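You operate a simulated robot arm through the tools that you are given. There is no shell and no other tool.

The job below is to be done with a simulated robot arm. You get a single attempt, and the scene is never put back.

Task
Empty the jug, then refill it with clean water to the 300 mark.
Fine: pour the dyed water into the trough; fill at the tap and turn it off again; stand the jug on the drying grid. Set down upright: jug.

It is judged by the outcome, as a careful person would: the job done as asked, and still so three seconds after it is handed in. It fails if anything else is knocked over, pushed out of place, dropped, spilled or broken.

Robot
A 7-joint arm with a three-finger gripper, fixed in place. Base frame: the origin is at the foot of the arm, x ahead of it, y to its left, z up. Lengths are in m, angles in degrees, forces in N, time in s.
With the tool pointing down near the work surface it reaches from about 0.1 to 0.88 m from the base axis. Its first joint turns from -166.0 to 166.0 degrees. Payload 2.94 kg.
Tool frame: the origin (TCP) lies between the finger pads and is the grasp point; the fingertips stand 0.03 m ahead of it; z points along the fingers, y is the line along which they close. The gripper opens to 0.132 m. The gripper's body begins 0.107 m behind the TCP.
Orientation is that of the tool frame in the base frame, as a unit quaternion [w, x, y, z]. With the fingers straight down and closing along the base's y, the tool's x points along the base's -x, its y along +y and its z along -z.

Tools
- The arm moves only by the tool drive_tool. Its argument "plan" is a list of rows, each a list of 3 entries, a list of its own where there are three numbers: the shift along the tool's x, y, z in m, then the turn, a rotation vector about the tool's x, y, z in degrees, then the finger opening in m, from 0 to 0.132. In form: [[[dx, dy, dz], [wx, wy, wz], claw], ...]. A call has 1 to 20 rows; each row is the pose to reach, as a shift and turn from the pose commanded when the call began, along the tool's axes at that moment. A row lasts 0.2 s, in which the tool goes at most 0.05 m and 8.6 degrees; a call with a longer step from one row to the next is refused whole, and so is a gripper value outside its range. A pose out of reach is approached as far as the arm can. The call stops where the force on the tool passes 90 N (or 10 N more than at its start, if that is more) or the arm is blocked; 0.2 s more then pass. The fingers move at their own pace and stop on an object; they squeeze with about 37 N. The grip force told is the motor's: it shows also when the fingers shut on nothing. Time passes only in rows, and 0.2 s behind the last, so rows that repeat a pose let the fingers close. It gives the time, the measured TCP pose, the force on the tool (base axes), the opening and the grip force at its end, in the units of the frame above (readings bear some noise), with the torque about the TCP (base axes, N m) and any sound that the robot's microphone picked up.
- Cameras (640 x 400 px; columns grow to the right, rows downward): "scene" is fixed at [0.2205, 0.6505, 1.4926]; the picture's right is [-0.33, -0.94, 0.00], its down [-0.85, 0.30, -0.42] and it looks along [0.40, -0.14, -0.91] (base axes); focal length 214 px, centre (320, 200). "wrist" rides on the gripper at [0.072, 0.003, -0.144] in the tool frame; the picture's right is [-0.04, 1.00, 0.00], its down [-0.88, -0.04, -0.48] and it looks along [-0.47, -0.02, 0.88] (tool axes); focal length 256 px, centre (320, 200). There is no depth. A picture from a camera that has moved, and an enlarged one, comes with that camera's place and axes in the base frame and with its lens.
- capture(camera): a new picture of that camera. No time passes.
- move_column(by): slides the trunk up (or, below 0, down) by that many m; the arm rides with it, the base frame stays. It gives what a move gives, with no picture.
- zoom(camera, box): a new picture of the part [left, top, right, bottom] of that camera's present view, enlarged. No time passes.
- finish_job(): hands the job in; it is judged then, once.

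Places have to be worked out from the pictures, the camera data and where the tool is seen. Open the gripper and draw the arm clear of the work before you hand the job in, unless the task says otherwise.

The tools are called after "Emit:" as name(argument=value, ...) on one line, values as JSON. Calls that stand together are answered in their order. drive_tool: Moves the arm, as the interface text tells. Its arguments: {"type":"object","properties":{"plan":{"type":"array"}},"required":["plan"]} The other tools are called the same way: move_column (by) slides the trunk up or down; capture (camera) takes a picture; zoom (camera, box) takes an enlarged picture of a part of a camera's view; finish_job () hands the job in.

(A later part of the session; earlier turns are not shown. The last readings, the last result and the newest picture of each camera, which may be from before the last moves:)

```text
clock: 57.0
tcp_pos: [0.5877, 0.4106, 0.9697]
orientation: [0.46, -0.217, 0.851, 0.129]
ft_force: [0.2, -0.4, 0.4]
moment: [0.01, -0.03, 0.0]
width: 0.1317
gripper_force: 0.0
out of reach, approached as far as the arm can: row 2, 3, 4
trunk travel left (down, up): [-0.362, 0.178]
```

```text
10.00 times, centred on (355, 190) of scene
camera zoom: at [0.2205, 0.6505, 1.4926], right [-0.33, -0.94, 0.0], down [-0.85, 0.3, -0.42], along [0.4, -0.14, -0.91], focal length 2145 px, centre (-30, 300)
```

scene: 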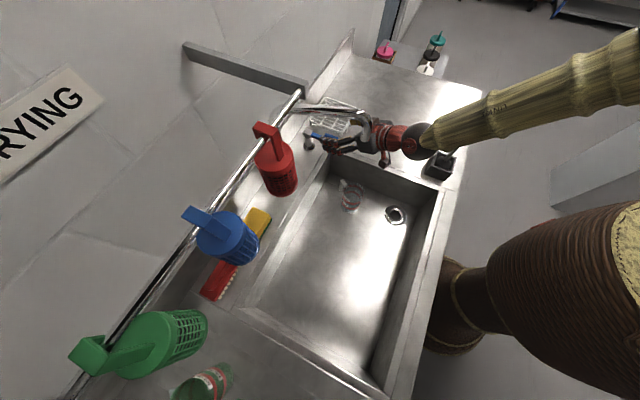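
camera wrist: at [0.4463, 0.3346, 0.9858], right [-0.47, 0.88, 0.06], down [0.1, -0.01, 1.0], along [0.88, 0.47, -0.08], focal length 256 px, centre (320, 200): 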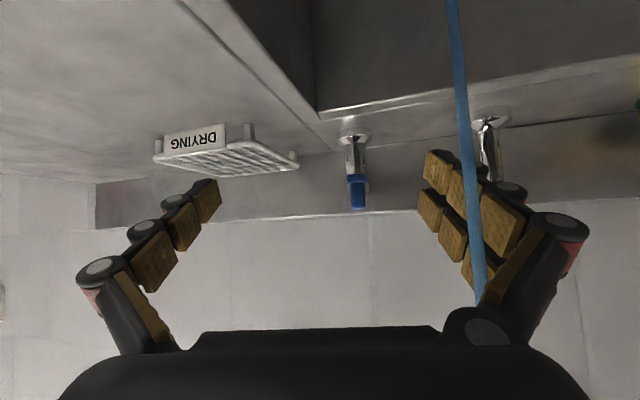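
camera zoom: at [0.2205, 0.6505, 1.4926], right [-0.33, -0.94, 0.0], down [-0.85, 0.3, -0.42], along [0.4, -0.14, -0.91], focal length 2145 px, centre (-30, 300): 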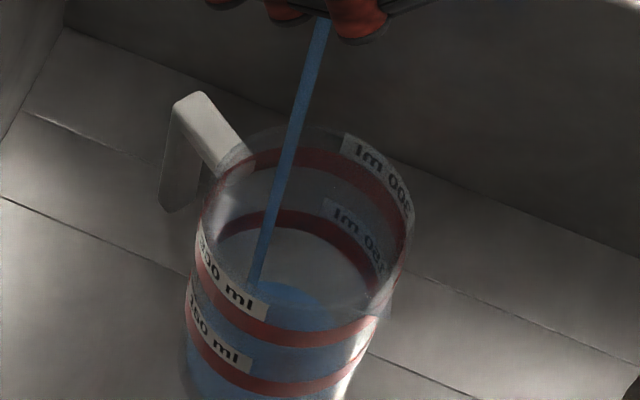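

Against the far-wall bands the water is still near the bottom, so the flow is slow and easy to control. I move the left finger into its closing position just left of the block, without touching it, with the hand clear of the stream.

Emit:
drive_tool(plan=[[[-0.012, -0.003, 0.018], [0.8, 0, 0.5], 0.132], [[-0.024, -0.008, 0.037], [1.7, 0, 1.1], 0.132], [[-0.0355, -0.012, 0.0543], [2.5, -0.06, 1.63], 0.132], [[-0.0355, -0.0165, 0.0543], [2.5, -0.06, 1.63], 0.132]])

Emit:
zoom(camera="scene", box=[300, 90, 440, 220])

Emit:
capture(camera="wrist")

Emit:
zoom(camera="scene", box=[340, 170, 370, 210])

```text
clock: 58.0
tcp_pos: [0.6499, 0.4286, 0.9691]
orientation: [0.463, -0.205, 0.854, 0.122]
ft_force: [-0.7, -0.1, -0.3]
moment: [-0.04, 0.03, 0.0]
width: 0.132
gripper_force: 0.0
out of reach, approached as far as the arm can: row 1
trunk travel left (down, up): [-0.362, 0.178]
```

```text
3.08 times, centred on (370, 155) of scene
camera zoom: at [0.2205, 0.6505, 1.4926], right [-0.33, -0.94, 0.0], down [-0.85, 0.3, -0.42], along [0.4, -0.14, -0.91], focal length 660 px, centre (166, 338)
```

zoom: 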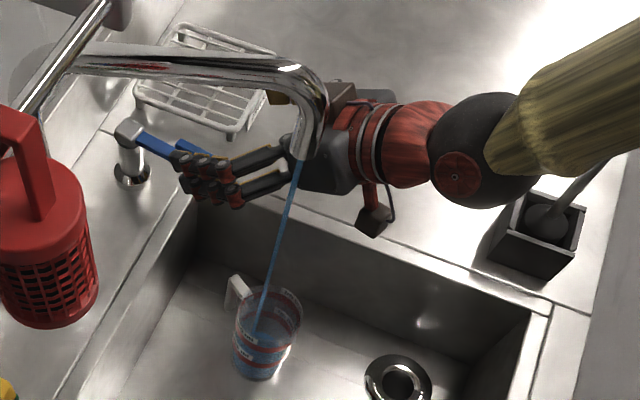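

```text
taken
camera wrist: at [0.5078, 0.357, 0.9861], right [-0.44, 0.9, 0.05], down [0.09, -0.01, 1.0], along [0.89, 0.45, -0.08], focal length 256 px, centre (320, 200)
```

wrist: 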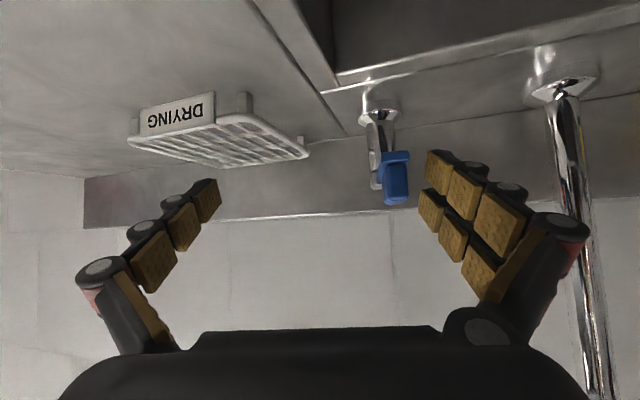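

```text
10.00 times, centred on (355, 190) of scene
camera zoom: at [0.2205, 0.6505, 1.4926], right [-0.33, -0.94, 0.0], down [-0.85, 0.3, -0.42], along [0.4, -0.14, -0.91], focal length 2145 px, centre (-30, 300)
```

zoom: 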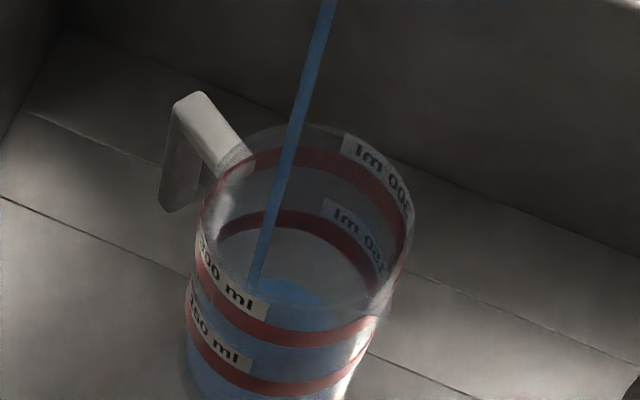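

The hand is in position and the stream falls freely into the jug. I hold still for 4 s and measure the rise.

Emit:
drive_tool(plan=[[[0, 0, 0], [0, 0, 0], 0.132], [[0, 0, 0], [0, 0, 0], 0.132], [[0, 0, 0], [0, 0, 0], 0.132], [[0, 0, 0], [0, 0, 0], 0.132], [[0, 0, 0], [0, 0, 0], 0.132], [[0, 0, 0], [0, 0, 0], 0.132], [[0, 0, 0], [0, 0, 0], 0.132], [[0, 0, 0], [0, 0, 0], 0.132], [[0, 0, 0], [0, 0, 0], 0.132], [[0, 0, 0], [0, 0, 0], 0.132], [[0, 0, 0], [0, 0, 0], 0.132], [[0, 0, 0], [0, 0, 0], 0.132], [[0, 0, 0], [0, 0, 0], 0.132], [[0, 0, 0], [0, 0, 0], 0.132], [[0, 0, 0], [0, 0, 0], 0.132], [[0, 0, 0], [0, 0, 0], 0.132], [[0, 0, 0], [0, 0, 0], 0.132], [[0, 0, 0], [0, 0, 0], 0.132], [[0, 0, 0], [0, 0, 0], 0.132]])

Emit:
zoom(camera="scene", box=[340, 170, 370, 210])

```text
clock: 62.0
tcp_pos: [0.6511, 0.4289, 0.97]
orientation: [0.462, -0.205, 0.854, 0.121]
ft_force: [0.0, -0.6, -0.1]
moment: [0.02, -0.02, 0.0]
width: 0.1321
gripper_force: 0.0
trunk travel left (down, up): [-0.362, 0.178]
```

```text
10.00 times, centred on (355, 190) of scene
camera zoom: at [0.2205, 0.6505, 1.4926], right [-0.33, -0.94, 0.0], down [-0.85, 0.3, -0.42], along [0.4, -0.14, -0.91], focal length 2145 px, centre (-30, 300)
```

zoom: 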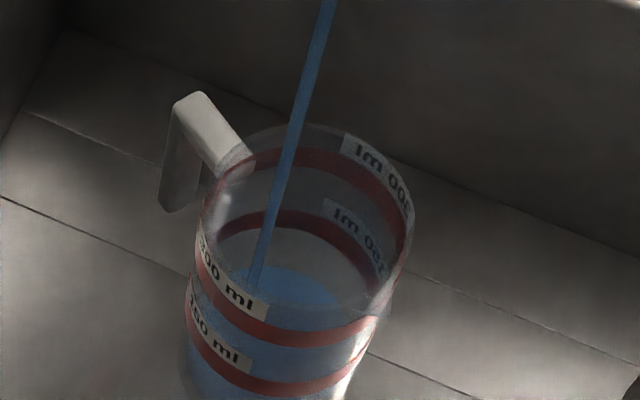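

It rises about 15 px per 4 s on the far wall (61 px is 150 ml), so about 9 ml/s. That leaves roughly 28 s to the 300 band, so I keep waiting.

Emit:
drive_tool(plan=[[[0, 0, 0], [0, 0, 0], 0.132], [[0, 0, 0], [0, 0, 0], 0.132], [[0, 0, 0], [0, 0, 0], 0.132], [[0, 0, 0], [0, 0, 0], 0.132], [[0, 0, 0], [0, 0, 0], 0.132], [[0, 0, 0], [0, 0, 0], 0.132], [[0, 0, 0], [0, 0, 0], 0.132], [[0, 0, 0], [0, 0, 0], 0.132], [[0, 0, 0], [0, 0, 0], 0.132], [[0, 0, 0], [0, 0, 0], 0.132], [[0, 0, 0], [0, 0, 0], 0.132], [[0, 0, 0], [0, 0, 0], 0.132], [[0, 0, 0], [0, 0, 0], 0.132], [[0, 0, 0], [0, 0, 0], 0.132], [[0, 0, 0], [0, 0, 0], 0.132], [[0, 0, 0], [0, 0, 0], 0.132], [[0, 0, 0], [0, 0, 0], 0.132], [[0, 0, 0], [0, 0, 0], 0.132], [[0, 0, 0], [0, 0, 0], 0.132], [[0, 0, 0], [0, 0, 0], 0.132]])

Emit:
drive_tool(plan=[[[0, 0, 0], [0, 0, 0], 0.132], [[0, 0, 0], [0, 0, 0], 0.132], [[0, 0, 0], [0, 0, 0], 0.132], [[0, 0, 0], [0, 0, 0], 0.132], [[0, 0, 0], [0, 0, 0], 0.132], [[0, 0, 0], [0, 0, 0], 0.132], [[0, 0, 0], [0, 0, 0], 0.132], [[0, 0, 0], [0, 0, 0], 0.132], [[0, 0, 0], [0, 0, 0], 0.132], [[0, 0, 0], [0, 0, 0], 0.132], [[0, 0, 0], [0, 0, 0], 0.132], [[0, 0, 0], [0, 0, 0], 0.132], [[0, 0, 0], [0, 0, 0], 0.132], [[0, 0, 0], [0, 0, 0], 0.132], [[0, 0, 0], [0, 0, 0], 0.132], [[0, 0, 0], [0, 0, 0], 0.132], [[0, 0, 0], [0, 0, 0], 0.132], [[0, 0, 0], [0, 0, 0], 0.132], [[0, 0, 0], [0, 0, 0], 0.132], [[0, 0, 0], [0, 0, 0], 0.132]])

Emit:
zoom(camera="scene", box=[340, 170, 370, 210])

```text
clock: 66.2
tcp_pos: [0.6511, 0.4271, 0.9687]
orientation: [0.462, -0.206, 0.854, 0.121]
ft_force: [0.9, 0.5, 0.8]
moment: [0.02, 0.0, 0.03]
width: 0.132
gripper_force: 0.1
trunk travel left (down, up): [-0.362, 0.178]
```

```text
clock: 70.4
tcp_pos: [0.6506, 0.4286, 0.9691]
orientation: [0.462, -0.206, 0.854, 0.121]
ft_force: [0.8, -0.8, -0.3]
moment: [0.03, 0.03, 0.03]
width: 0.1321
gripper_force: 0.1
trunk travel left (down, up): [-0.362, 0.178]
```

```text
10.00 times, centred on (355, 190) of scene
camera zoom: at [0.2205, 0.6505, 1.4926], right [-0.33, -0.94, 0.0], down [-0.85, 0.3, -0.42], along [0.4, -0.14, -0.91], focal length 2145 px, centre (-30, 300)
```

zoom: 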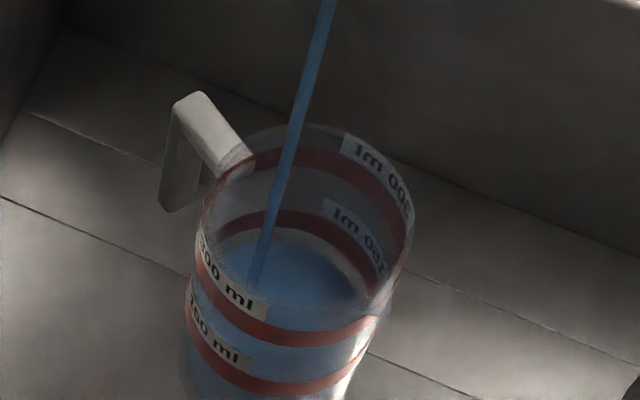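

The level's far edge is now at about row 241, versus about 219 for the 150 band. The rise is about 2.6 px/s, so some 30 s remain.

Emit:
drive_tool(plan=[[[0, 0, 0], [0, 0, 0], 0.132], [[0, 0, 0], [0, 0, 0], 0.132], [[0, 0, 0], [0, 0, 0], 0.132], [[0, 0, 0], [0, 0, 0], 0.132], [[0, 0, 0], [0, 0, 0], 0.132], [[0, 0, 0], [0, 0, 0], 0.132], [[0, 0, 0], [0, 0, 0], 0.132], [[0, 0, 0], [0, 0, 0], 0.132], [[0, 0, 0], [0, 0, 0], 0.132], [[0, 0, 0], [0, 0, 0], 0.132], [[0, 0, 0], [0, 0, 0], 0.132], [[0, 0, 0], [0, 0, 0], 0.132], [[0, 0, 0], [0, 0, 0], 0.132], [[0, 0, 0], [0, 0, 0], 0.132], [[0, 0, 0], [0, 0, 0], 0.132], [[0, 0, 0], [0, 0, 0], 0.132], [[0, 0, 0], [0, 0, 0], 0.132], [[0, 0, 0], [0, 0, 0], 0.132], [[0, 0, 0], [0, 0, 0], 0.132], [[0, 0, 0], [0, 0, 0], 0.132]])

Emit:
drive_tool(plan=[[[0, 0, 0], [0, 0, 0], 0.132], [[0, 0, 0], [0, 0, 0], 0.132], [[0, 0, 0], [0, 0, 0], 0.132], [[0, 0, 0], [0, 0, 0], 0.132], [[0, 0, 0], [0, 0, 0], 0.132], [[0, 0, 0], [0, 0, 0], 0.132], [[0, 0, 0], [0, 0, 0], 0.132], [[0, 0, 0], [0, 0, 0], 0.132], [[0, 0, 0], [0, 0, 0], 0.132], [[0, 0, 0], [0, 0, 0], 0.132], [[0, 0, 0], [0, 0, 0], 0.132], [[0, 0, 0], [0, 0, 0], 0.132], [[0, 0, 0], [0, 0, 0], 0.132], [[0, 0, 0], [0, 0, 0], 0.132], [[0, 0, 0], [0, 0, 0], 0.132], [[0, 0, 0], [0, 0, 0], 0.132], [[0, 0, 0], [0, 0, 0], 0.132], [[0, 0, 0], [0, 0, 0], 0.132], [[0, 0, 0], [0, 0, 0], 0.132], [[0, 0, 0], [0, 0, 0], 0.132]])

Emit:
zoom(camera="scene", box=[340, 170, 370, 210])

Emit:
capture(camera="scene")

```text
clock: 74.6
tcp_pos: [0.651, 0.4282, 0.9706]
orientation: [0.461, -0.206, 0.854, 0.122]
ft_force: [-0.4, -0.6, 0.2]
moment: [0.01, 0.0, -0.03]
width: 0.1321
gripper_force: 0.0
trunk travel left (down, up): [-0.362, 0.178]
```

```text
clock: 78.8
tcp_pos: [0.6505, 0.4281, 0.9698]
orientation: [0.462, -0.206, 0.854, 0.121]
ft_force: [0.9, -0.4, -0.1]
moment: [0.0, 0.03, -0.02]
width: 0.1318
gripper_force: 0.0
trunk travel left (down, up): [-0.362, 0.178]
```

```text
10.00 times, centred on (355, 190) of scene
camera zoom: at [0.2205, 0.6505, 1.4926], right [-0.33, -0.94, 0.0], down [-0.85, 0.3, -0.42], along [0.4, -0.14, -0.91], focal length 2145 px, centre (-30, 300)
```

zoom: 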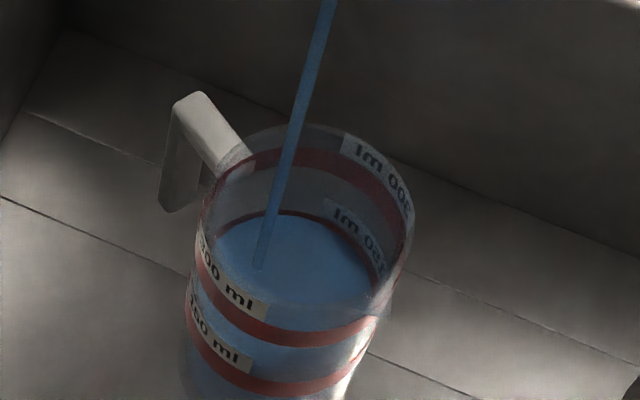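

```text
taken
```

scene: 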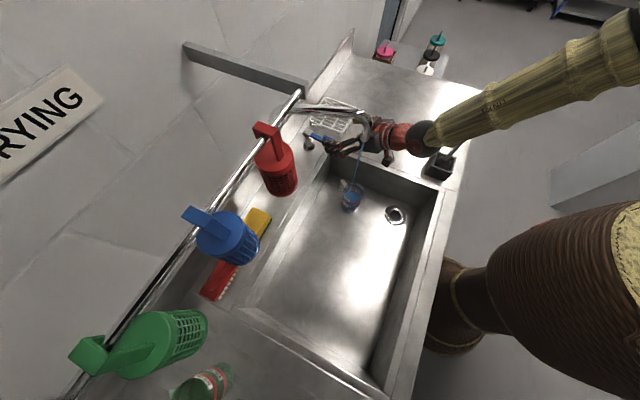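

The level is passing the 150 band at 78.8 s (about 7 ml/s), so 300 should come near 98 s. I wait in steps and check again.

Emit:
drive_tool(plan=[[[0, 0, 0], [0, 0, 0], 0.132], [[0, 0, 0], [0, 0, 0], 0.132], [[0, 0, 0], [0, 0, 0], 0.132], [[0, 0, 0], [0, 0, 0], 0.132], [[0, 0, 0], [0, 0, 0], 0.132], [[0, 0, 0], [0, 0, 0], 0.132], [[0, 0, 0], [0, 0, 0], 0.132], [[0, 0, 0], [0, 0, 0], 0.132], [[0, 0, 0], [0, 0, 0], 0.132], [[0, 0, 0], [0, 0, 0], 0.132], [[0, 0, 0], [0, 0, 0], 0.132], [[0, 0, 0], [0, 0, 0], 0.132], [[0, 0, 0], [0, 0, 0], 0.132], [[0, 0, 0], [0, 0, 0], 0.132], [[0, 0, 0], [0, 0, 0], 0.132], [[0, 0, 0], [0, 0, 0], 0.132], [[0, 0, 0], [0, 0, 0], 0.132], [[0, 0, 0], [0, 0, 0], 0.132], [[0, 0, 0], [0, 0, 0], 0.132], [[0, 0, 0], [0, 0, 0], 0.132]])

Emit:
drive_tool(plan=[[[0, 0, 0], [0, 0, 0], 0.132], [[0, 0, 0], [0, 0, 0], 0.132], [[0, 0, 0], [0, 0, 0], 0.132], [[0, 0, 0], [0, 0, 0], 0.132], [[0, 0, 0], [0, 0, 0], 0.132], [[0, 0, 0], [0, 0, 0], 0.132], [[0, 0, 0], [0, 0, 0], 0.132], [[0, 0, 0], [0, 0, 0], 0.132], [[0, 0, 0], [0, 0, 0], 0.132], [[0, 0, 0], [0, 0, 0], 0.132], [[0, 0, 0], [0, 0, 0], 0.132], [[0, 0, 0], [0, 0, 0], 0.132], [[0, 0, 0], [0, 0, 0], 0.132], [[0, 0, 0], [0, 0, 0], 0.132], [[0, 0, 0], [0, 0, 0], 0.132], [[0, 0, 0], [0, 0, 0], 0.132], [[0, 0, 0], [0, 0, 0], 0.132], [[0, 0, 0], [0, 0, 0], 0.132], [[0, 0, 0], [0, 0, 0], 0.132], [[0, 0, 0], [0, 0, 0], 0.132]])

Emit:
zoom(camera="scene", box=[340, 170, 370, 210])

```text
clock: 83.0
tcp_pos: [0.6501, 0.4288, 0.9698]
orientation: [0.462, -0.206, 0.854, 0.121]
ft_force: [-0.4, -0.4, -0.1]
moment: [0.01, 0.0, -0.02]
width: 0.1321
gripper_force: 0.0
trunk travel left (down, up): [-0.362, 0.178]
```

```text
clock: 87.2
tcp_pos: [0.6512, 0.4282, 0.9687]
orientation: [0.463, -0.205, 0.854, 0.121]
ft_force: [1.0, 0.0, -0.1]
moment: [0.0, 0.02, 0.0]
width: 0.1323
gripper_force: 0.1
trunk travel left (down, up): [-0.362, 0.178]
```

```text
10.00 times, centred on (355, 190) of scene
camera zoom: at [0.2205, 0.6505, 1.4926], right [-0.33, -0.94, 0.0], down [-0.85, 0.3, -0.42], along [0.4, -0.14, -0.91], focal length 2145 px, centre (-30, 300)
```

zoom: 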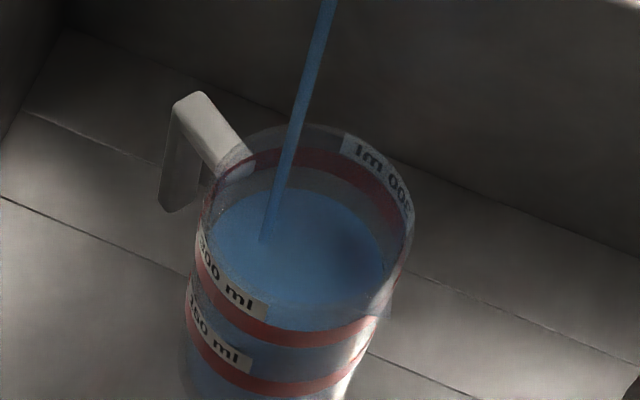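

Far edge at row ~188; the 300 band centre is ~158, so about 9.5 s more. I wait about 7 s and recheck.

Emit:
drive_tool(plan=[[[0, 0, 0], [0, 0, 0], 0.132], [[0, 0, 0], [0, 0, 0], 0.132], [[0, 0, 0], [0, 0, 0], 0.132], [[0, 0, 0], [0, 0, 0], 0.132], [[0, 0, 0], [0, 0, 0], 0.132], [[0, 0, 0], [0, 0, 0], 0.132], [[0, 0, 0], [0, 0, 0], 0.132], [[0, 0, 0], [0, 0, 0], 0.132], [[0, 0, 0], [0, 0, 0], 0.132], [[0, 0, 0], [0, 0, 0], 0.132], [[0, 0, 0], [0, 0, 0], 0.132], [[0, 0, 0], [0, 0, 0], 0.132], [[0, 0, 0], [0, 0, 0], 0.132], [[0, 0, 0], [0, 0, 0], 0.132], [[0, 0, 0], [0, 0, 0], 0.132], [[0, 0, 0], [0, 0, 0], 0.132], [[0, 0, 0], [0, 0, 0], 0.132], [[0, 0, 0], [0, 0, 0], 0.132], [[0, 0, 0], [0, 0, 0], 0.132], [[0, 0, 0], [0, 0, 0], 0.132]])

Emit:
drive_tool(plan=[[[0, 0, 0], [0, 0, 0], 0.132], [[0, 0, 0], [0, 0, 0], 0.132], [[0, 0, 0], [0, 0, 0], 0.132], [[0, 0, 0], [0, 0, 0], 0.132], [[0, 0, 0], [0, 0, 0], 0.132], [[0, 0, 0], [0, 0, 0], 0.132], [[0, 0, 0], [0, 0, 0], 0.132], [[0, 0, 0], [0, 0, 0], 0.132], [[0, 0, 0], [0, 0, 0], 0.132], [[0, 0, 0], [0, 0, 0], 0.132], [[0, 0, 0], [0, 0, 0], 0.132], [[0, 0, 0], [0, 0, 0], 0.132]])

Emit:
zoom(camera="scene", box=[340, 170, 370, 210])

Emit:
zoom(camera="scene", box=[347, 178, 363, 190])

```text
clock: 91.4
tcp_pos: [0.6507, 0.4293, 0.9695]
orientation: [0.463, -0.206, 0.854, 0.121]
ft_force: [-0.7, 0.7, -0.1]
moment: [-0.01, 0.0, 0.02]
width: 0.132
gripper_force: 0.1
trunk travel left (down, up): [-0.362, 0.178]
```

```text
clock: 94.0
tcp_pos: [0.6512, 0.4286, 0.9695]
orientation: [0.463, -0.205, 0.854, 0.12]
ft_force: [0.0, -0.5, 1.0]
moment: [0.02, -0.02, 0.0]
width: 0.1318
gripper_force: 0.1
trunk travel left (down, up): [-0.362, 0.178]
```

```text
10.00 times, centred on (355, 190) of scene
camera zoom: at [0.2205, 0.6505, 1.4926], right [-0.33, -0.94, 0.0], down [-0.85, 0.3, -0.42], along [0.4, -0.14, -0.91], focal length 2145 px, centre (-30, 300)
```

zoom: 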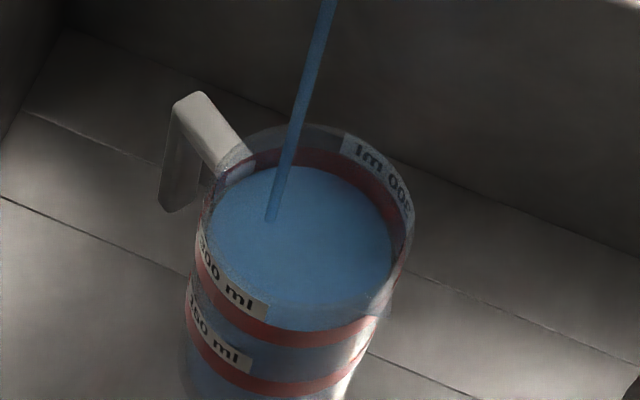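

```text
16.00 times, centred on (355, 184) of scene
camera zoom: at [0.2205, 0.6505, 1.4926], right [-0.33, -0.94, 0.0], down [-0.85, 0.3, -0.42], along [0.4, -0.14, -0.91], focal length 3432 px, centre (-240, 456)
```

zoom: 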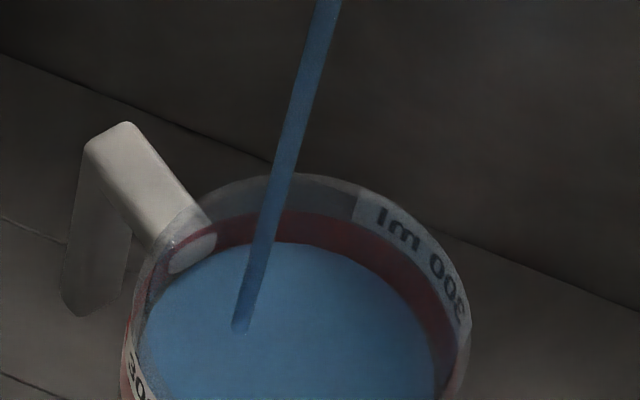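

At 94.0 s the level is at the lower edge of the 300 band. I wait about 2.8 s more and then push the lever shut, to stop at the middle of the band.

Emit:
drive_tool(plan=[[[0, 0, 0], [0, 0, 0], 0.132], [[0, 0, 0], [0, 0, 0], 0.132], [[0, 0, 0], [0, 0, 0], 0.132], [[0, 0, 0], [0, 0, 0], 0.132], [[0, 0, 0], [0, 0, 0], 0.132], [[0, 0, 0], [0, 0, 0], 0.132], [[0, 0, 0], [0, 0, 0], 0.132], [[0, 0, 0], [0, 0, 0], 0.132], [[0, 0, 0], [0, 0, 0], 0.132], [[0, 0, 0], [0, 0, 0], 0.132], [[0, 0, 0], [0, 0, 0], 0.132], [[0, 0, 0], [0, 0, 0], 0.132], [[0, 0, 0], [0, 0, 0], 0.132], [[0, 0, 0], [0, 0, 0], 0.132], [[-0.0018, -0.0095, 0.0024], [0, 0, 0], 0.132], [[-0.0032, -0.0172, 0.0044], [0, 0, 0], 0.132], [[-0.0042, -0.0229, 0.0058], [0, 0, 0], 0.132], [[-0.0042, -0.0229, 0.0058], [0, 0, 0], 0.132]])

Emit:
zoom(camera="scene", box=[300, 90, 440, 220])

Emit:
zoom(camera="scene", box=[340, 170, 370, 210])

```text
clock: 97.8
tcp_pos: [0.6648, 0.4129, 0.9681]
orientation: [0.462, -0.208, 0.854, 0.123]
ft_force: [-9.6, 5.7, -0.5]
moment: [-0.16, -0.01, 0.53]
width: 0.132
gripper_force: 0.1
trunk travel left (down, up): [-0.362, 0.178]
```

```text
3.08 times, centred on (370, 155) of scene
camera zoom: at [0.2205, 0.6505, 1.4926], right [-0.33, -0.94, 0.0], down [-0.85, 0.3, -0.42], along [0.4, -0.14, -0.91], focal length 660 px, centre (166, 338)
```

zoom: 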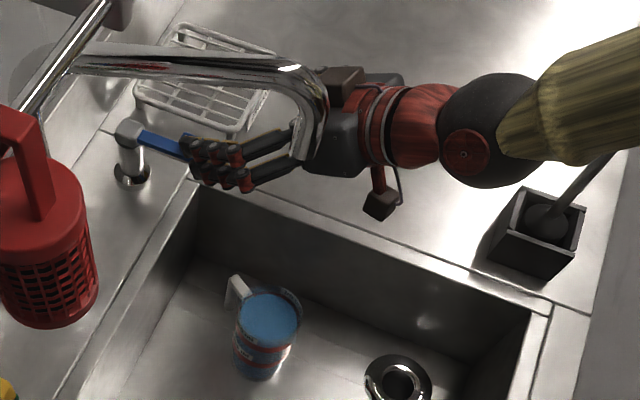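

```text
10.00 times, centred on (355, 190) of scene
camera zoom: at [0.2205, 0.6505, 1.4926], right [-0.33, -0.94, 0.0], down [-0.85, 0.3, -0.42], along [0.4, -0.14, -0.91], focal length 2145 px, centre (-30, 300)
```

zoom: 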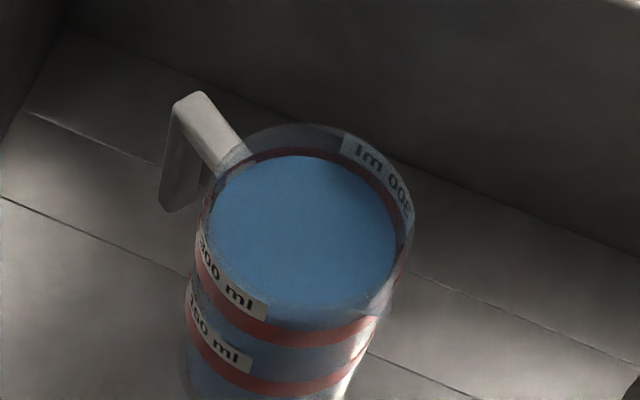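

The tap is shut and the level sits in the middle of the 300 band. I ease the finger off the lever to the left and retreat, then check the tap stays off.

Emit:
drive_tool(plan=[[[0.0012, 0.0067, -0.0017], [0, 0, 0], 0.132], [[0.0024, 0.0134, -0.0033], [0, 0, 0], 0.132], [[0.0186, 0.013, -0.0285], [0, 0, 0], 0.132], [[0.035, 0.013, -0.0535], [0, 0, 0], 0.132], [[0.0515, 0.0126, -0.079], [0, 0, 0], 0.12], [[0.0515, 0.0126, -0.079], [0, 0, 0], 0.1]])

Emit:
capture(camera="wrist")

Emit:
zoom(camera="scene", box=[290, 80, 450, 220])

```text
clock: 99.2
tcp_pos: [0.576, 0.3782, 0.9695]
orientation: [0.463, -0.206, 0.854, 0.122]
ft_force: [-0.2, 0.5, 0.1]
moment: [0.01, 0.01, 0.03]
width: 0.1001
gripper_force: 0.1
trunk travel left (down, up): [-0.362, 0.178]
```

```text
taken
camera wrist: at [0.4333, 0.3069, 0.9861], right [-0.44, 0.9, 0.05], down [0.09, -0.01, 1.0], along [0.89, 0.45, -0.08], focal length 256 px, centre (320, 200)
```

wrist: 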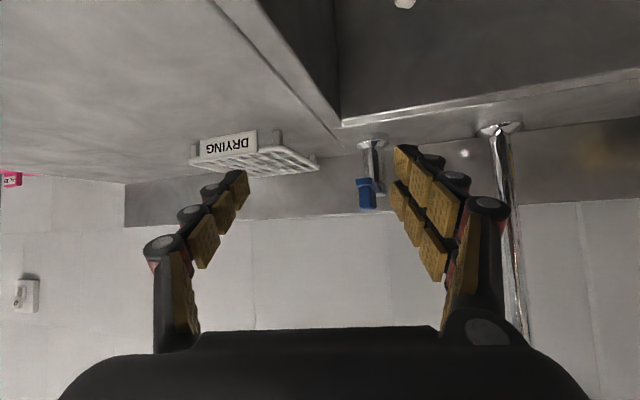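

```text
2.86 times, centred on (370, 150) of scene
camera zoom: at [0.2205, 0.6505, 1.4926], right [-0.33, -0.94, 0.0], down [-0.85, 0.3, -0.42], along [0.4, -0.14, -0.91], focal length 613 px, centre (177, 343)
```

zoom: 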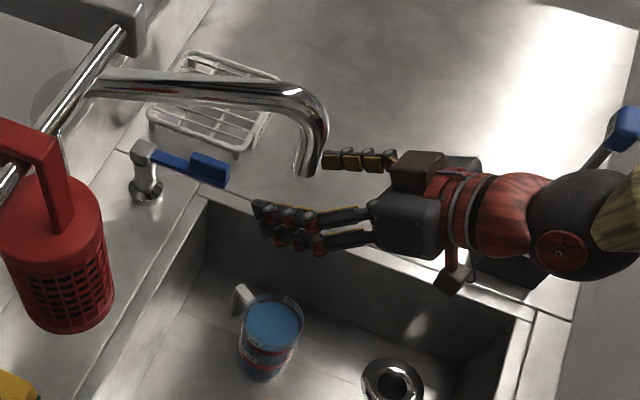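

The lever is back in its off position and no water runs. I return to the retreat pose in front of the jug with the earlier 44° tool tilt.

Emit:
drive_tool(plan=[[[0.018, 0.0164, -0.0305], [0, 0, 0], 0.1], [[0.0364, 0.0328, -0.061], [-1.2, 3.3, -1.4], 0.1], [[0.0546, 0.0492, -0.0916], [-2.4, 6.6, -2.8], 0.1], [[0.037, 0.064, -0.124], [-3.6, 9.9, -4.2], 0.1], [[0.0188, 0.0784, -0.1552], [-4.9, 13.2, -5.6], 0.1], [[0.0188, 0.0784, -0.1552], [-4.9, 13.2, -5.6], 0.1]])

Emit:
capture(camera="wrist")

Emit:
capture(camera="scene")

```text
clock: 100.6
tcp_pos: [0.4189, 0.3823, 1.0391]
orientation: [0.357, -0.279, 0.884, 0.111]
ft_force: [-0.1, -0.3, 0.5]
moment: [-0.01, 0.0, 0.01]
width: 0.0998
gripper_force: 0.1
trunk travel left (down, up): [-0.362, 0.178]
```

```text
taken
camera wrist: at [0.2922, 0.2984, 1.092], right [-0.55, 0.84, 0.03], down [0.27, 0.15, 0.95], along [0.79, 0.53, -0.3], focal length 256 px, centre (320, 200)
```

wrist: 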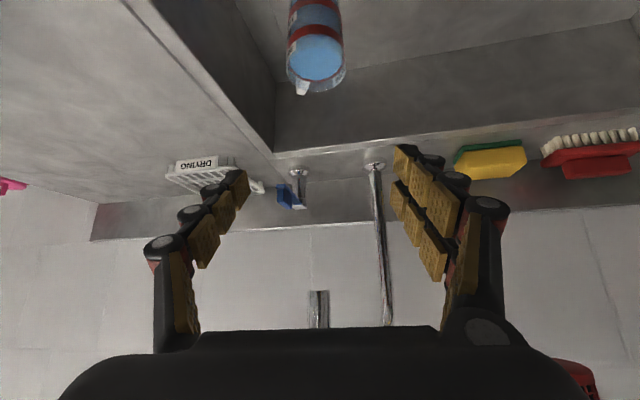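

```text
taken
```

scene: 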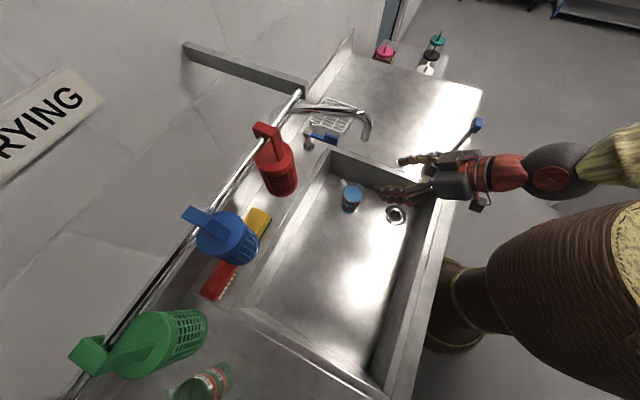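

I'm back at the earlier retreat pose. I lower the trunk by 14.5 cm as before.

Emit:
move_column(by=-0.145)

Emit:
capture(camera="wrist")

Emit:
zoom(camera="wrist", box=[270, 50, 370, 220])

```text
clock: 102.3
tcp_pos: [0.4181, 0.3823, 0.8939]
orientation: [0.357, -0.279, 0.884, 0.111]
ft_force: [0.2, 0.0, -0.4]
moment: [0.01, -0.01, 0.0]
width: 0.0998
gripper_force: 0.0
trunk travel left (down, up): [-0.217, 0.323]
```

```text
taken
camera wrist: at [0.2926, 0.2984, 0.9472], right [-0.55, 0.84, 0.03], down [0.27, 0.15, 0.95], along [0.79, 0.53, -0.3], focal length 256 px, centre (320, 200)
```

wrist: 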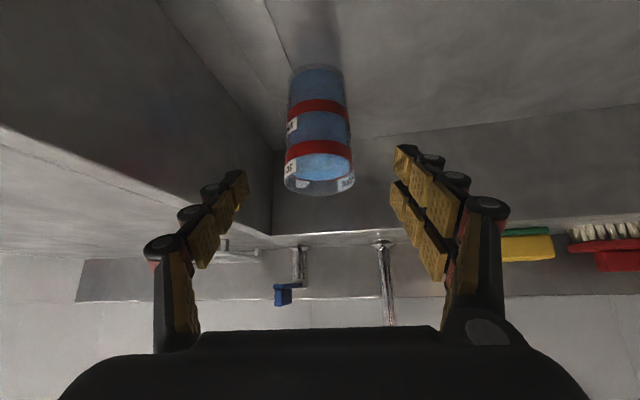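

```text
2.35 times, centred on (320, 135) of wrist
camera zoom: at [0.2926, 0.2984, 0.9472], right [-0.55, 0.84, 0.03], down [0.27, 0.15, 0.95], along [0.79, 0.53, -0.3], focal length 602 px, centre (320, 353)
```

zoom: 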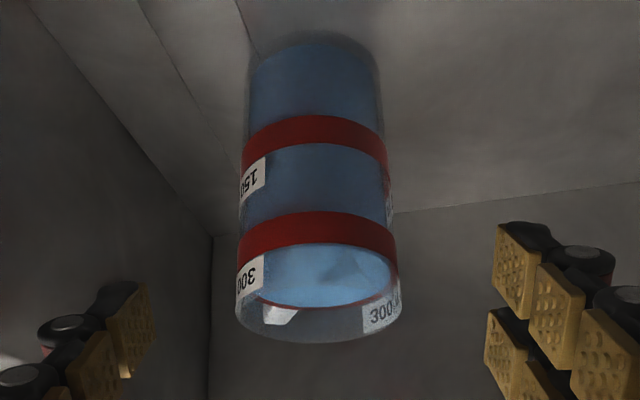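

The level sits within the 300 band. I move in along the tool axis to straddle the jug again.

Emit:
drive_tool(plan=[[[0, 0, 0.03], [0, 0, 0], 0.1], [[0, 0, 0.065], [0, 0, 0], 0.1], [[0, 0, 0.1], [0, 0, 0], 0.1], [[0, 0, 0.13], [0, 0, 0], 0.1], [[0, 0, 0.15], [0, 0, 0], 0.1], [[0, 0, 0.15], [0, 0, 0], 0.1]])

Emit:
capture(camera="wrist")

Emit:
zoom(camera="scene", box=[310, 130, 450, 230])

```text
clock: 103.7
tcp_pos: [0.5044, 0.4427, 0.7866]
orientation: [0.357, -0.28, 0.884, 0.111]
ft_force: [-0.5, -0.5, -0.4]
moment: [-0.01, -0.03, 0.03]
width: 0.1003
gripper_force: 0.0
trunk travel left (down, up): [-0.217, 0.323]
```

```text
taken
camera wrist: at [0.3785, 0.3587, 0.84], right [-0.55, 0.84, 0.03], down [0.27, 0.15, 0.95], along [0.79, 0.53, -0.3], focal length 256 px, centre (320, 200)
```

wrist: 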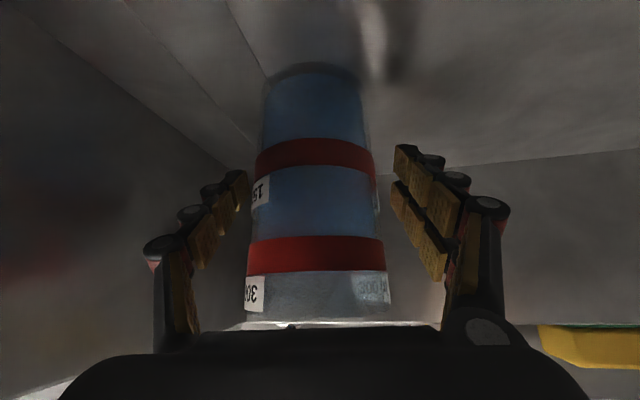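

```text
4.00 times, centred on (380, 180) of scene
camera zoom: at [0.2205, 0.6505, 1.4926], right [-0.33, -0.94, 0.0], down [-0.85, 0.3, -0.42], along [0.4, -0.14, -0.91], focal length 858 px, centre (80, 280)
```

zoom: 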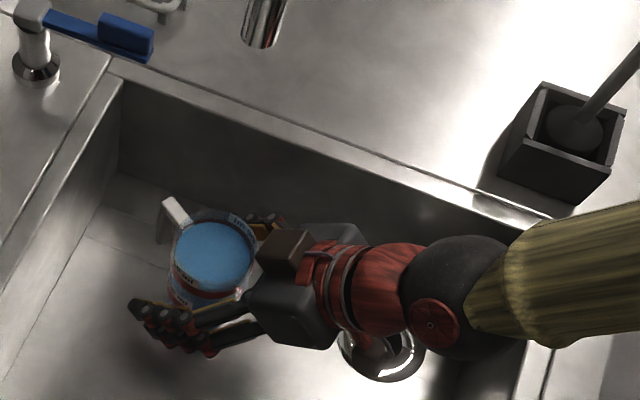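

The jug is centred between the fingers. I close on it.

Emit:
drive_tool(plan=[[[0, 0, 0], [0, 0, 0], 0.085], [[0, 0, 0], [0, 0, 0], 0.075], [[0, 0, 0], [0, 0, 0], 0.065], [[0, 0, 0], [0, 0, 0], 0.05], [[0, 0, 0], [0, 0, 0], 0.04], [[0, 0, 0], [0, 0, 0], 0.04], [[0, 0, 0], [0, 0, 0], 0.04], [[0, 0, 0], [0, 0, 0], 0.04]])

Emit:
capture(camera="wrist")

```text
clock: 105.5
tcp_pos: [0.5039, 0.4424, 0.7869]
orientation: [0.358, -0.279, 0.884, 0.111]
ft_force: [0.9, -0.7, 1.8]
moment: [0.06, 0.11, 0.05]
width: 0.0618
gripper_force: 37.3
trunk travel left (down, up): [-0.217, 0.323]
```

```text
taken
camera wrist: at [0.3783, 0.3585, 0.8405], right [-0.55, 0.84, 0.03], down [0.27, 0.14, 0.95], along [0.79, 0.53, -0.3], focal length 256 px, centre (320, 200)
```

wrist: 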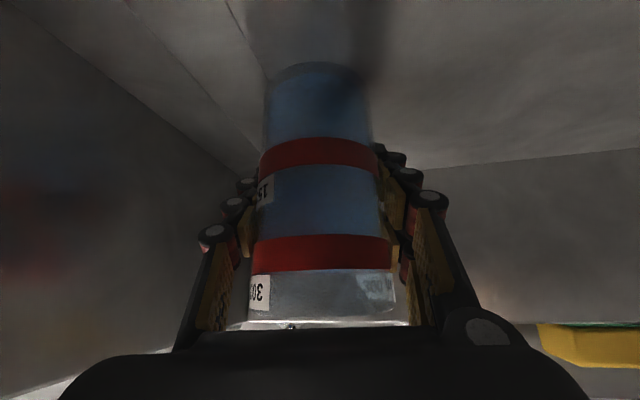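

The jug is gripped (61.8 mm, 37 N). I lift 6 cm first, staying below the spout, then back away horizontally before rising out of the trough.

Emit:
move_column(by=0.05)

Emit:
drive_tool(plan=[[[0.003, 0, -0.003], [0, 0, 0], 0.04], [[0.01, 0, -0.01], [0, 0, 0], 0.04], [[0.02, 0, -0.019], [0, 0, 0], 0.04], [[0.03, 0, -0.029], [0, 0, 0], 0.04], [[0.04, 0, -0.039], [0, 0, 0], 0.04], [[0.047, 0, -0.0455], [0, 0, 0], 0.04], [[0.05, 0, -0.0485], [0, 0, 0], 0.04]])

Emit:
capture(camera="wrist")

Emit:
zoom(camera="scene", box=[310, 90, 490, 230])

```text
clock: 106.4
tcp_pos: [0.5033, 0.4422, 0.8368]
orientation: [0.357, -0.28, 0.884, 0.111]
ft_force: [0.1, -0.1, -4.4]
moment: [0.03, -0.04, 0.04]
width: 0.0617
gripper_force: 36.8
trunk travel left (down, up): [-0.267, 0.273]
```

```text
clock: 108.0
tcp_pos: [0.4461, 0.4008, 0.8373]
orientation: [0.356, -0.28, 0.884, 0.111]
ft_force: [0.3, 0.0, -4.3]
moment: [0.02, 0.0, -0.01]
width: 0.0617
gripper_force: 37.5
trunk travel left (down, up): [-0.267, 0.273]
```

```text
taken
camera wrist: at [0.3205, 0.318, 0.8903], right [-0.55, 0.84, 0.03], down [0.27, 0.15, 0.95], along [0.79, 0.53, -0.3], focal length 256 px, centre (320, 200)
```

wrist: 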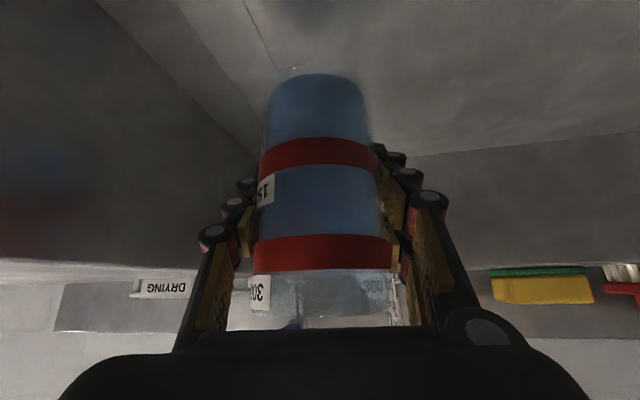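

```text
2.86 times, centred on (400, 160) of scene
camera zoom: at [0.2205, 0.6505, 1.4926], right [-0.33, -0.94, 0.0], down [-0.85, 0.3, -0.42], along [0.4, -0.14, -0.91], focal length 613 px, centre (91, 314)
```

zoom: 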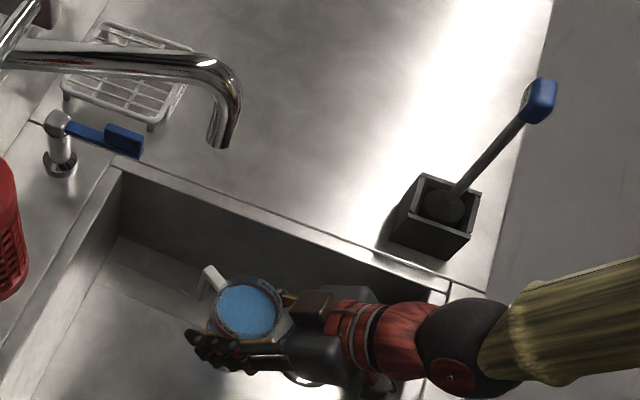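

The jug holds steady with weight consistent with about 300 ml. I raise the trunk 17 cm so the jug clears the trough rim and the grid.

Emit:
move_column(by=0.17)

Emit:
capture(camera="scene")

```text
clock: 109.9
tcp_pos: [0.4459, 0.4016, 1.0062]
orientation: [0.357, -0.279, 0.884, 0.111]
ft_force: [0.0, 0.8, -4.6]
moment: [0.01, 0.01, 0.01]
width: 0.0619
gripper_force: 36.8
trunk travel left (down, up): [-0.437, 0.103]
```

```text
taken
```

scene: 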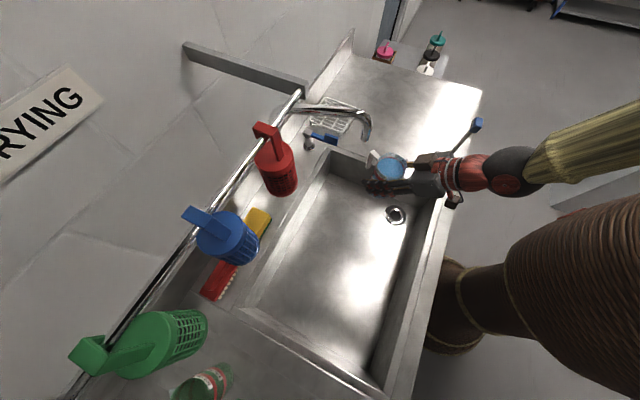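

Next I carry the jug slowly to the right of the spout, yawing the tool right to stay within the wrist range and keeping the jug level.

Emit:
drive_tool(plan=[[[0.0015, -0.0083, -0.0015], [0.69, 0, 0.72], 0.04], [[0.0038, -0.0232, -0.0036], [2.08, 0.01, 2.16], 0.04], [[0.0072, -0.042, -0.0067], [4.16, 0.02, 4.31], 0.04], [[0.0083, -0.0616, -0.0077], [6.24, 0.03, 6.47], 0.04], [[0.0059, -0.0811, -0.0053], [8.32, 0.04, 8.62], 0.04], [[0.0015, -0.1001, -0.0009], [10.4, 0.05, 10.78], 0.04], [[-0.0058, -0.117, 0.0061], [11.78, 0.05, 12.22], 0.04], [[-0.0133, -0.1316, 0.0134], [13.17, 0.06, 13.65], 0.04], [[-0.0201, -0.1425, 0.02], [13.86, 0.06, 14.37], 0.04], [[-0.025, -0.1485, 0.0248], [13.86, 0.06, 14.37], 0.04]])

Emit:
capture(camera="wrist")

Emit:
capture(camera="scene")

```text
clock: 112.1
tcp_pos: [0.56, 0.2992, 1.0072]
orientation: [0.371, -0.122, 0.919, 0.048]
ft_force: [0.8, 0.6, -3.9]
moment: [0.02, -0.03, 0.0]
width: 0.0616
gripper_force: 37.1
trunk travel left (down, up): [-0.437, 0.103]
```

```text
taken
camera wrist: at [0.414, 0.2645, 1.0604], right [-0.23, 0.97, 0.03], down [0.3, 0.05, 0.95], along [0.93, 0.22, -0.3], focal length 256 px, centre (320, 200)
```

wrist: 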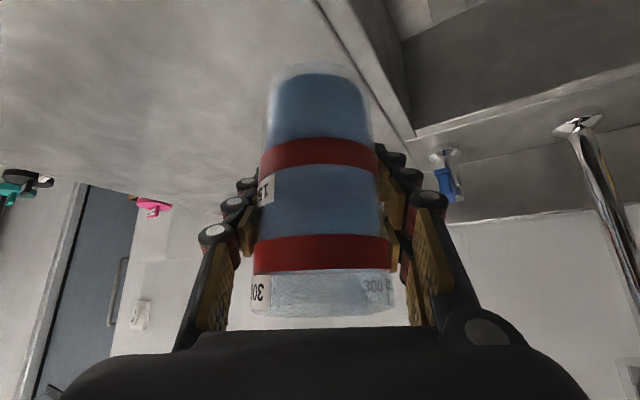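

```text
taken
```

scene: 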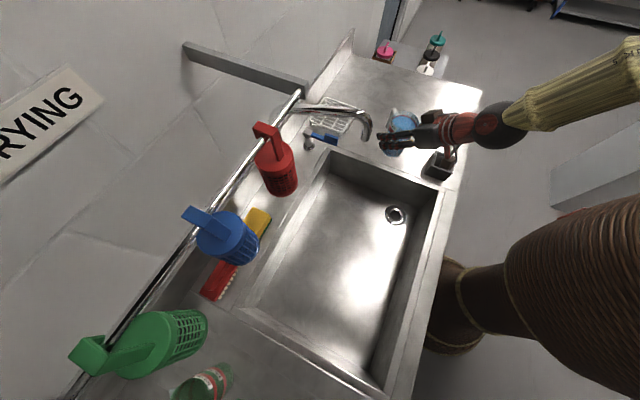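

The jug is level at (0.56, 0.30). The grid's centre triangulates consistently to (0.793, 0.398) with its top at z≈0.905. I carry the jug toward it, stopping short for a check.

Emit:
drive_tool(plan=[[[-0.0053, 0.001, 0.0051], [0, 0, 0], 0.04], [[-0.0158, 0.0031, 0.0153], [0, 0, 0], 0.04], [[-0.0299, 0.0059, 0.0288], [0, 0, 0], 0.04], [[-0.0457, 0.009, 0.0441], [0, 0, 0], 0.04], [[-0.0615, 0.0121, 0.0593], [0, 0, 0], 0.04], [[-0.0774, 0.0153, 0.0746], [0, 0, 0], 0.04], [[-0.0932, 0.0184, 0.0898], [0, 0, 0], 0.04], [[-0.109, 0.0215, 0.1051], [0, 0, 0], 0.04], [[-0.1248, 0.0246, 0.1203], [0, 0, 0], 0.04], [[-0.1371, 0.0271, 0.1322], [0, 0, 0], 0.04], [[-0.1459, 0.0288, 0.1407], [0, 0, 0], 0.04], [[-0.1494, 0.0295, 0.1441], [0, 0, 0], 0.04]])

Emit:
capture(camera="wrist")

Emit:
zoom(camera="scene", box=[280, 70, 440, 180])

Emit:
capture(camera="scene")

```text
clock: 114.7
tcp_pos: [0.7544, 0.3843, 1.0065]
orientation: [0.371, -0.121, 0.919, 0.046]
ft_force: [0.0, 0.2, -3.8]
moment: [0.04, 0.0, 0.03]
width: 0.0617
gripper_force: 37.2
trunk travel left (down, up): [-0.437, 0.103]
```

```text
taken
camera wrist: at [0.6071, 0.3482, 1.0597], right [-0.23, 0.97, 0.03], down [0.3, 0.04, 0.95], along [0.93, 0.23, -0.3], focal length 256 px, centre (320, 200)
```

wrist: 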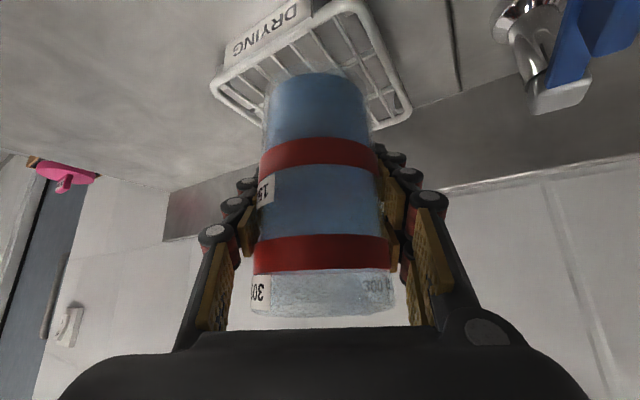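

```text
3.64 times, centred on (360, 125) of scene
camera zoom: at [0.2205, 0.6505, 1.4926], right [-0.33, -0.94, 0.0], down [-0.85, 0.3, -0.42], along [0.4, -0.14, -0.91], focal length 780 px, centre (174, 473)
```

zoom: 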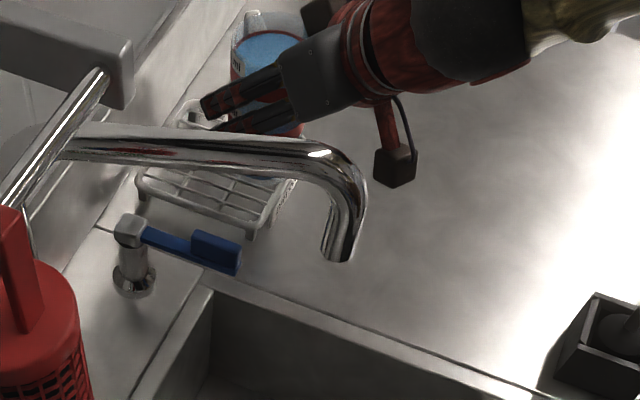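

```text
taken
```

scene: 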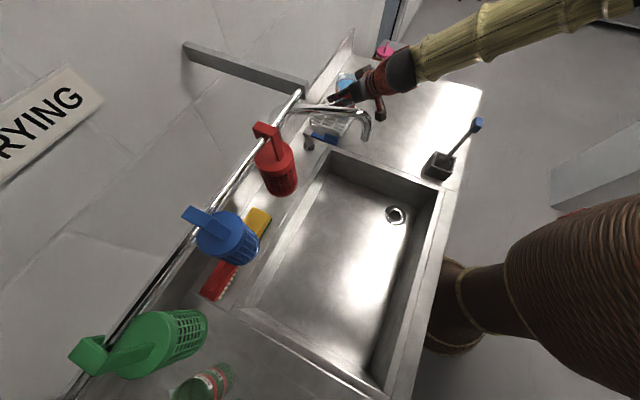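

The updated view confirms the grid centre at about (0.795, 0.398) and the jug axis on the TCP. I finish the move over the centre.

Emit:
drive_tool(plan=[[[-0.004, 0.0004, 0.004], [0, 0, 0], 0.04], [[-0.011, 0.0012, 0.0106], [0, 0, 0], 0.04], [[-0.019, 0.002, 0.0183], [0, 0, 0], 0.04], [[-0.0255, 0.0027, 0.0246], [0, 0, 0], 0.04], [[-0.0289, 0.0031, 0.0279], [0, 0, 0], 0.04], [[-0.0289, 0.0031, 0.0279], [0, 0, 0], 0.04]])

Emit:
move_column(by=-0.02)

Emit:
capture(camera="wrist")

Emit:
zoom(camera="scene", box=[290, 50, 410, 150])

```text
clock: 116.1
tcp_pos: [0.7922, 0.396, 1.0081]
orientation: [0.371, -0.122, 0.92, 0.047]
ft_force: [-0.5, 0.4, -3.9]
moment: [0.05, -0.04, -0.01]
width: 0.0617
gripper_force: 37.5
trunk travel left (down, up): [-0.437, 0.103]
```

```text
clock: 116.8
tcp_pos: [0.7914, 0.3952, 0.9891]
orientation: [0.372, -0.121, 0.919, 0.047]
ft_force: [-0.6, -0.2, -3.0]
moment: [0.0, 0.01, -0.02]
width: 0.0618
gripper_force: 37.3
trunk travel left (down, up): [-0.417, 0.123]
```

```text
taken
camera wrist: at [0.6443, 0.3607, 1.0407], right [-0.23, 0.97, 0.03], down [0.3, 0.04, 0.95], along [0.93, 0.23, -0.3], focal length 256 px, centre (320, 200)
```

wrist: 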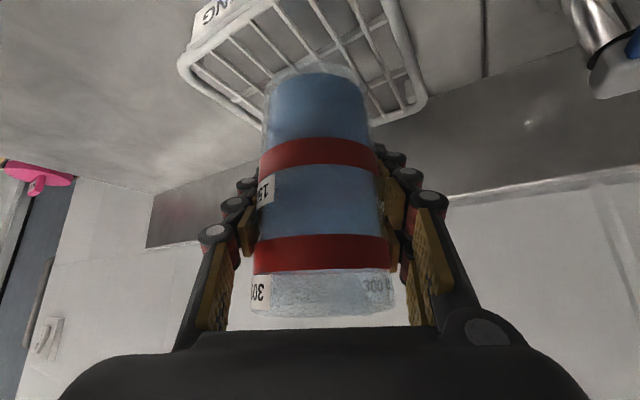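

```text
4.00 times, centred on (350, 100) of scene
camera zoom: at [0.2205, 0.6505, 1.4926], right [-0.33, -0.94, 0.0], down [-0.85, 0.3, -0.42], along [0.4, -0.14, -0.91], focal length 858 px, centre (200, 600)
```

zoom: 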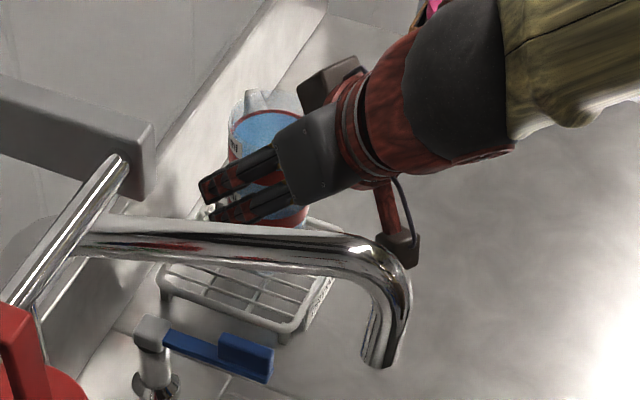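

The jug is over the grid's middle, about 2 cm above it. I lower in small steps and watch the force.

Emit:
drive_tool(plan=[[[0.0028, 0, 0.0029], [0, 0, 0], 0.04], [[0.0056, 0, 0.0058], [0, 0, 0], 0.04], [[0.0056, 0, 0.0058], [0, 0, 0], 0.04]])

Emit:
drive_tool(plan=[[[0.0021, 0, 0.0022], [0, 0, 0], 0.04], [[0.0021, 0, 0.0022], [0, 0, 0], 0.04]])

Emit:
drive_tool(plan=[[[0.0014, 0, 0.0014], [0, 0, 0], 0.04], [[0.0014, 0, 0.0014], [0, 0, 0], 0.04]])

```text
clock: 117.6
tcp_pos: [0.7912, 0.3959, 0.9789]
orientation: [0.371, -0.121, 0.919, 0.047]
ft_force: [-0.4, -0.2, -4.3]
moment: [0.04, -0.01, 0.0]
width: 0.062
gripper_force: 37.0
trunk travel left (down, up): [-0.417, 0.123]
```

```text
clock: 118.2
tcp_pos: [0.7913, 0.3957, 0.9774]
orientation: [0.371, -0.122, 0.92, 0.047]
ft_force: [0.3, 0.6, -2.5]
moment: [0.03, -0.01, -0.03]
width: 0.0619
gripper_force: 36.9
trunk travel left (down, up): [-0.417, 0.123]
```

```text
clock: 118.8
tcp_pos: [0.7907, 0.396, 0.9735]
orientation: [0.37, -0.122, 0.92, 0.047]
ft_force: [0.8, -0.5, -3.9]
moment: [0.03, 0.04, 0.02]
width: 0.0616
gripper_force: 36.8
trunk travel left (down, up): [-0.417, 0.123]
```

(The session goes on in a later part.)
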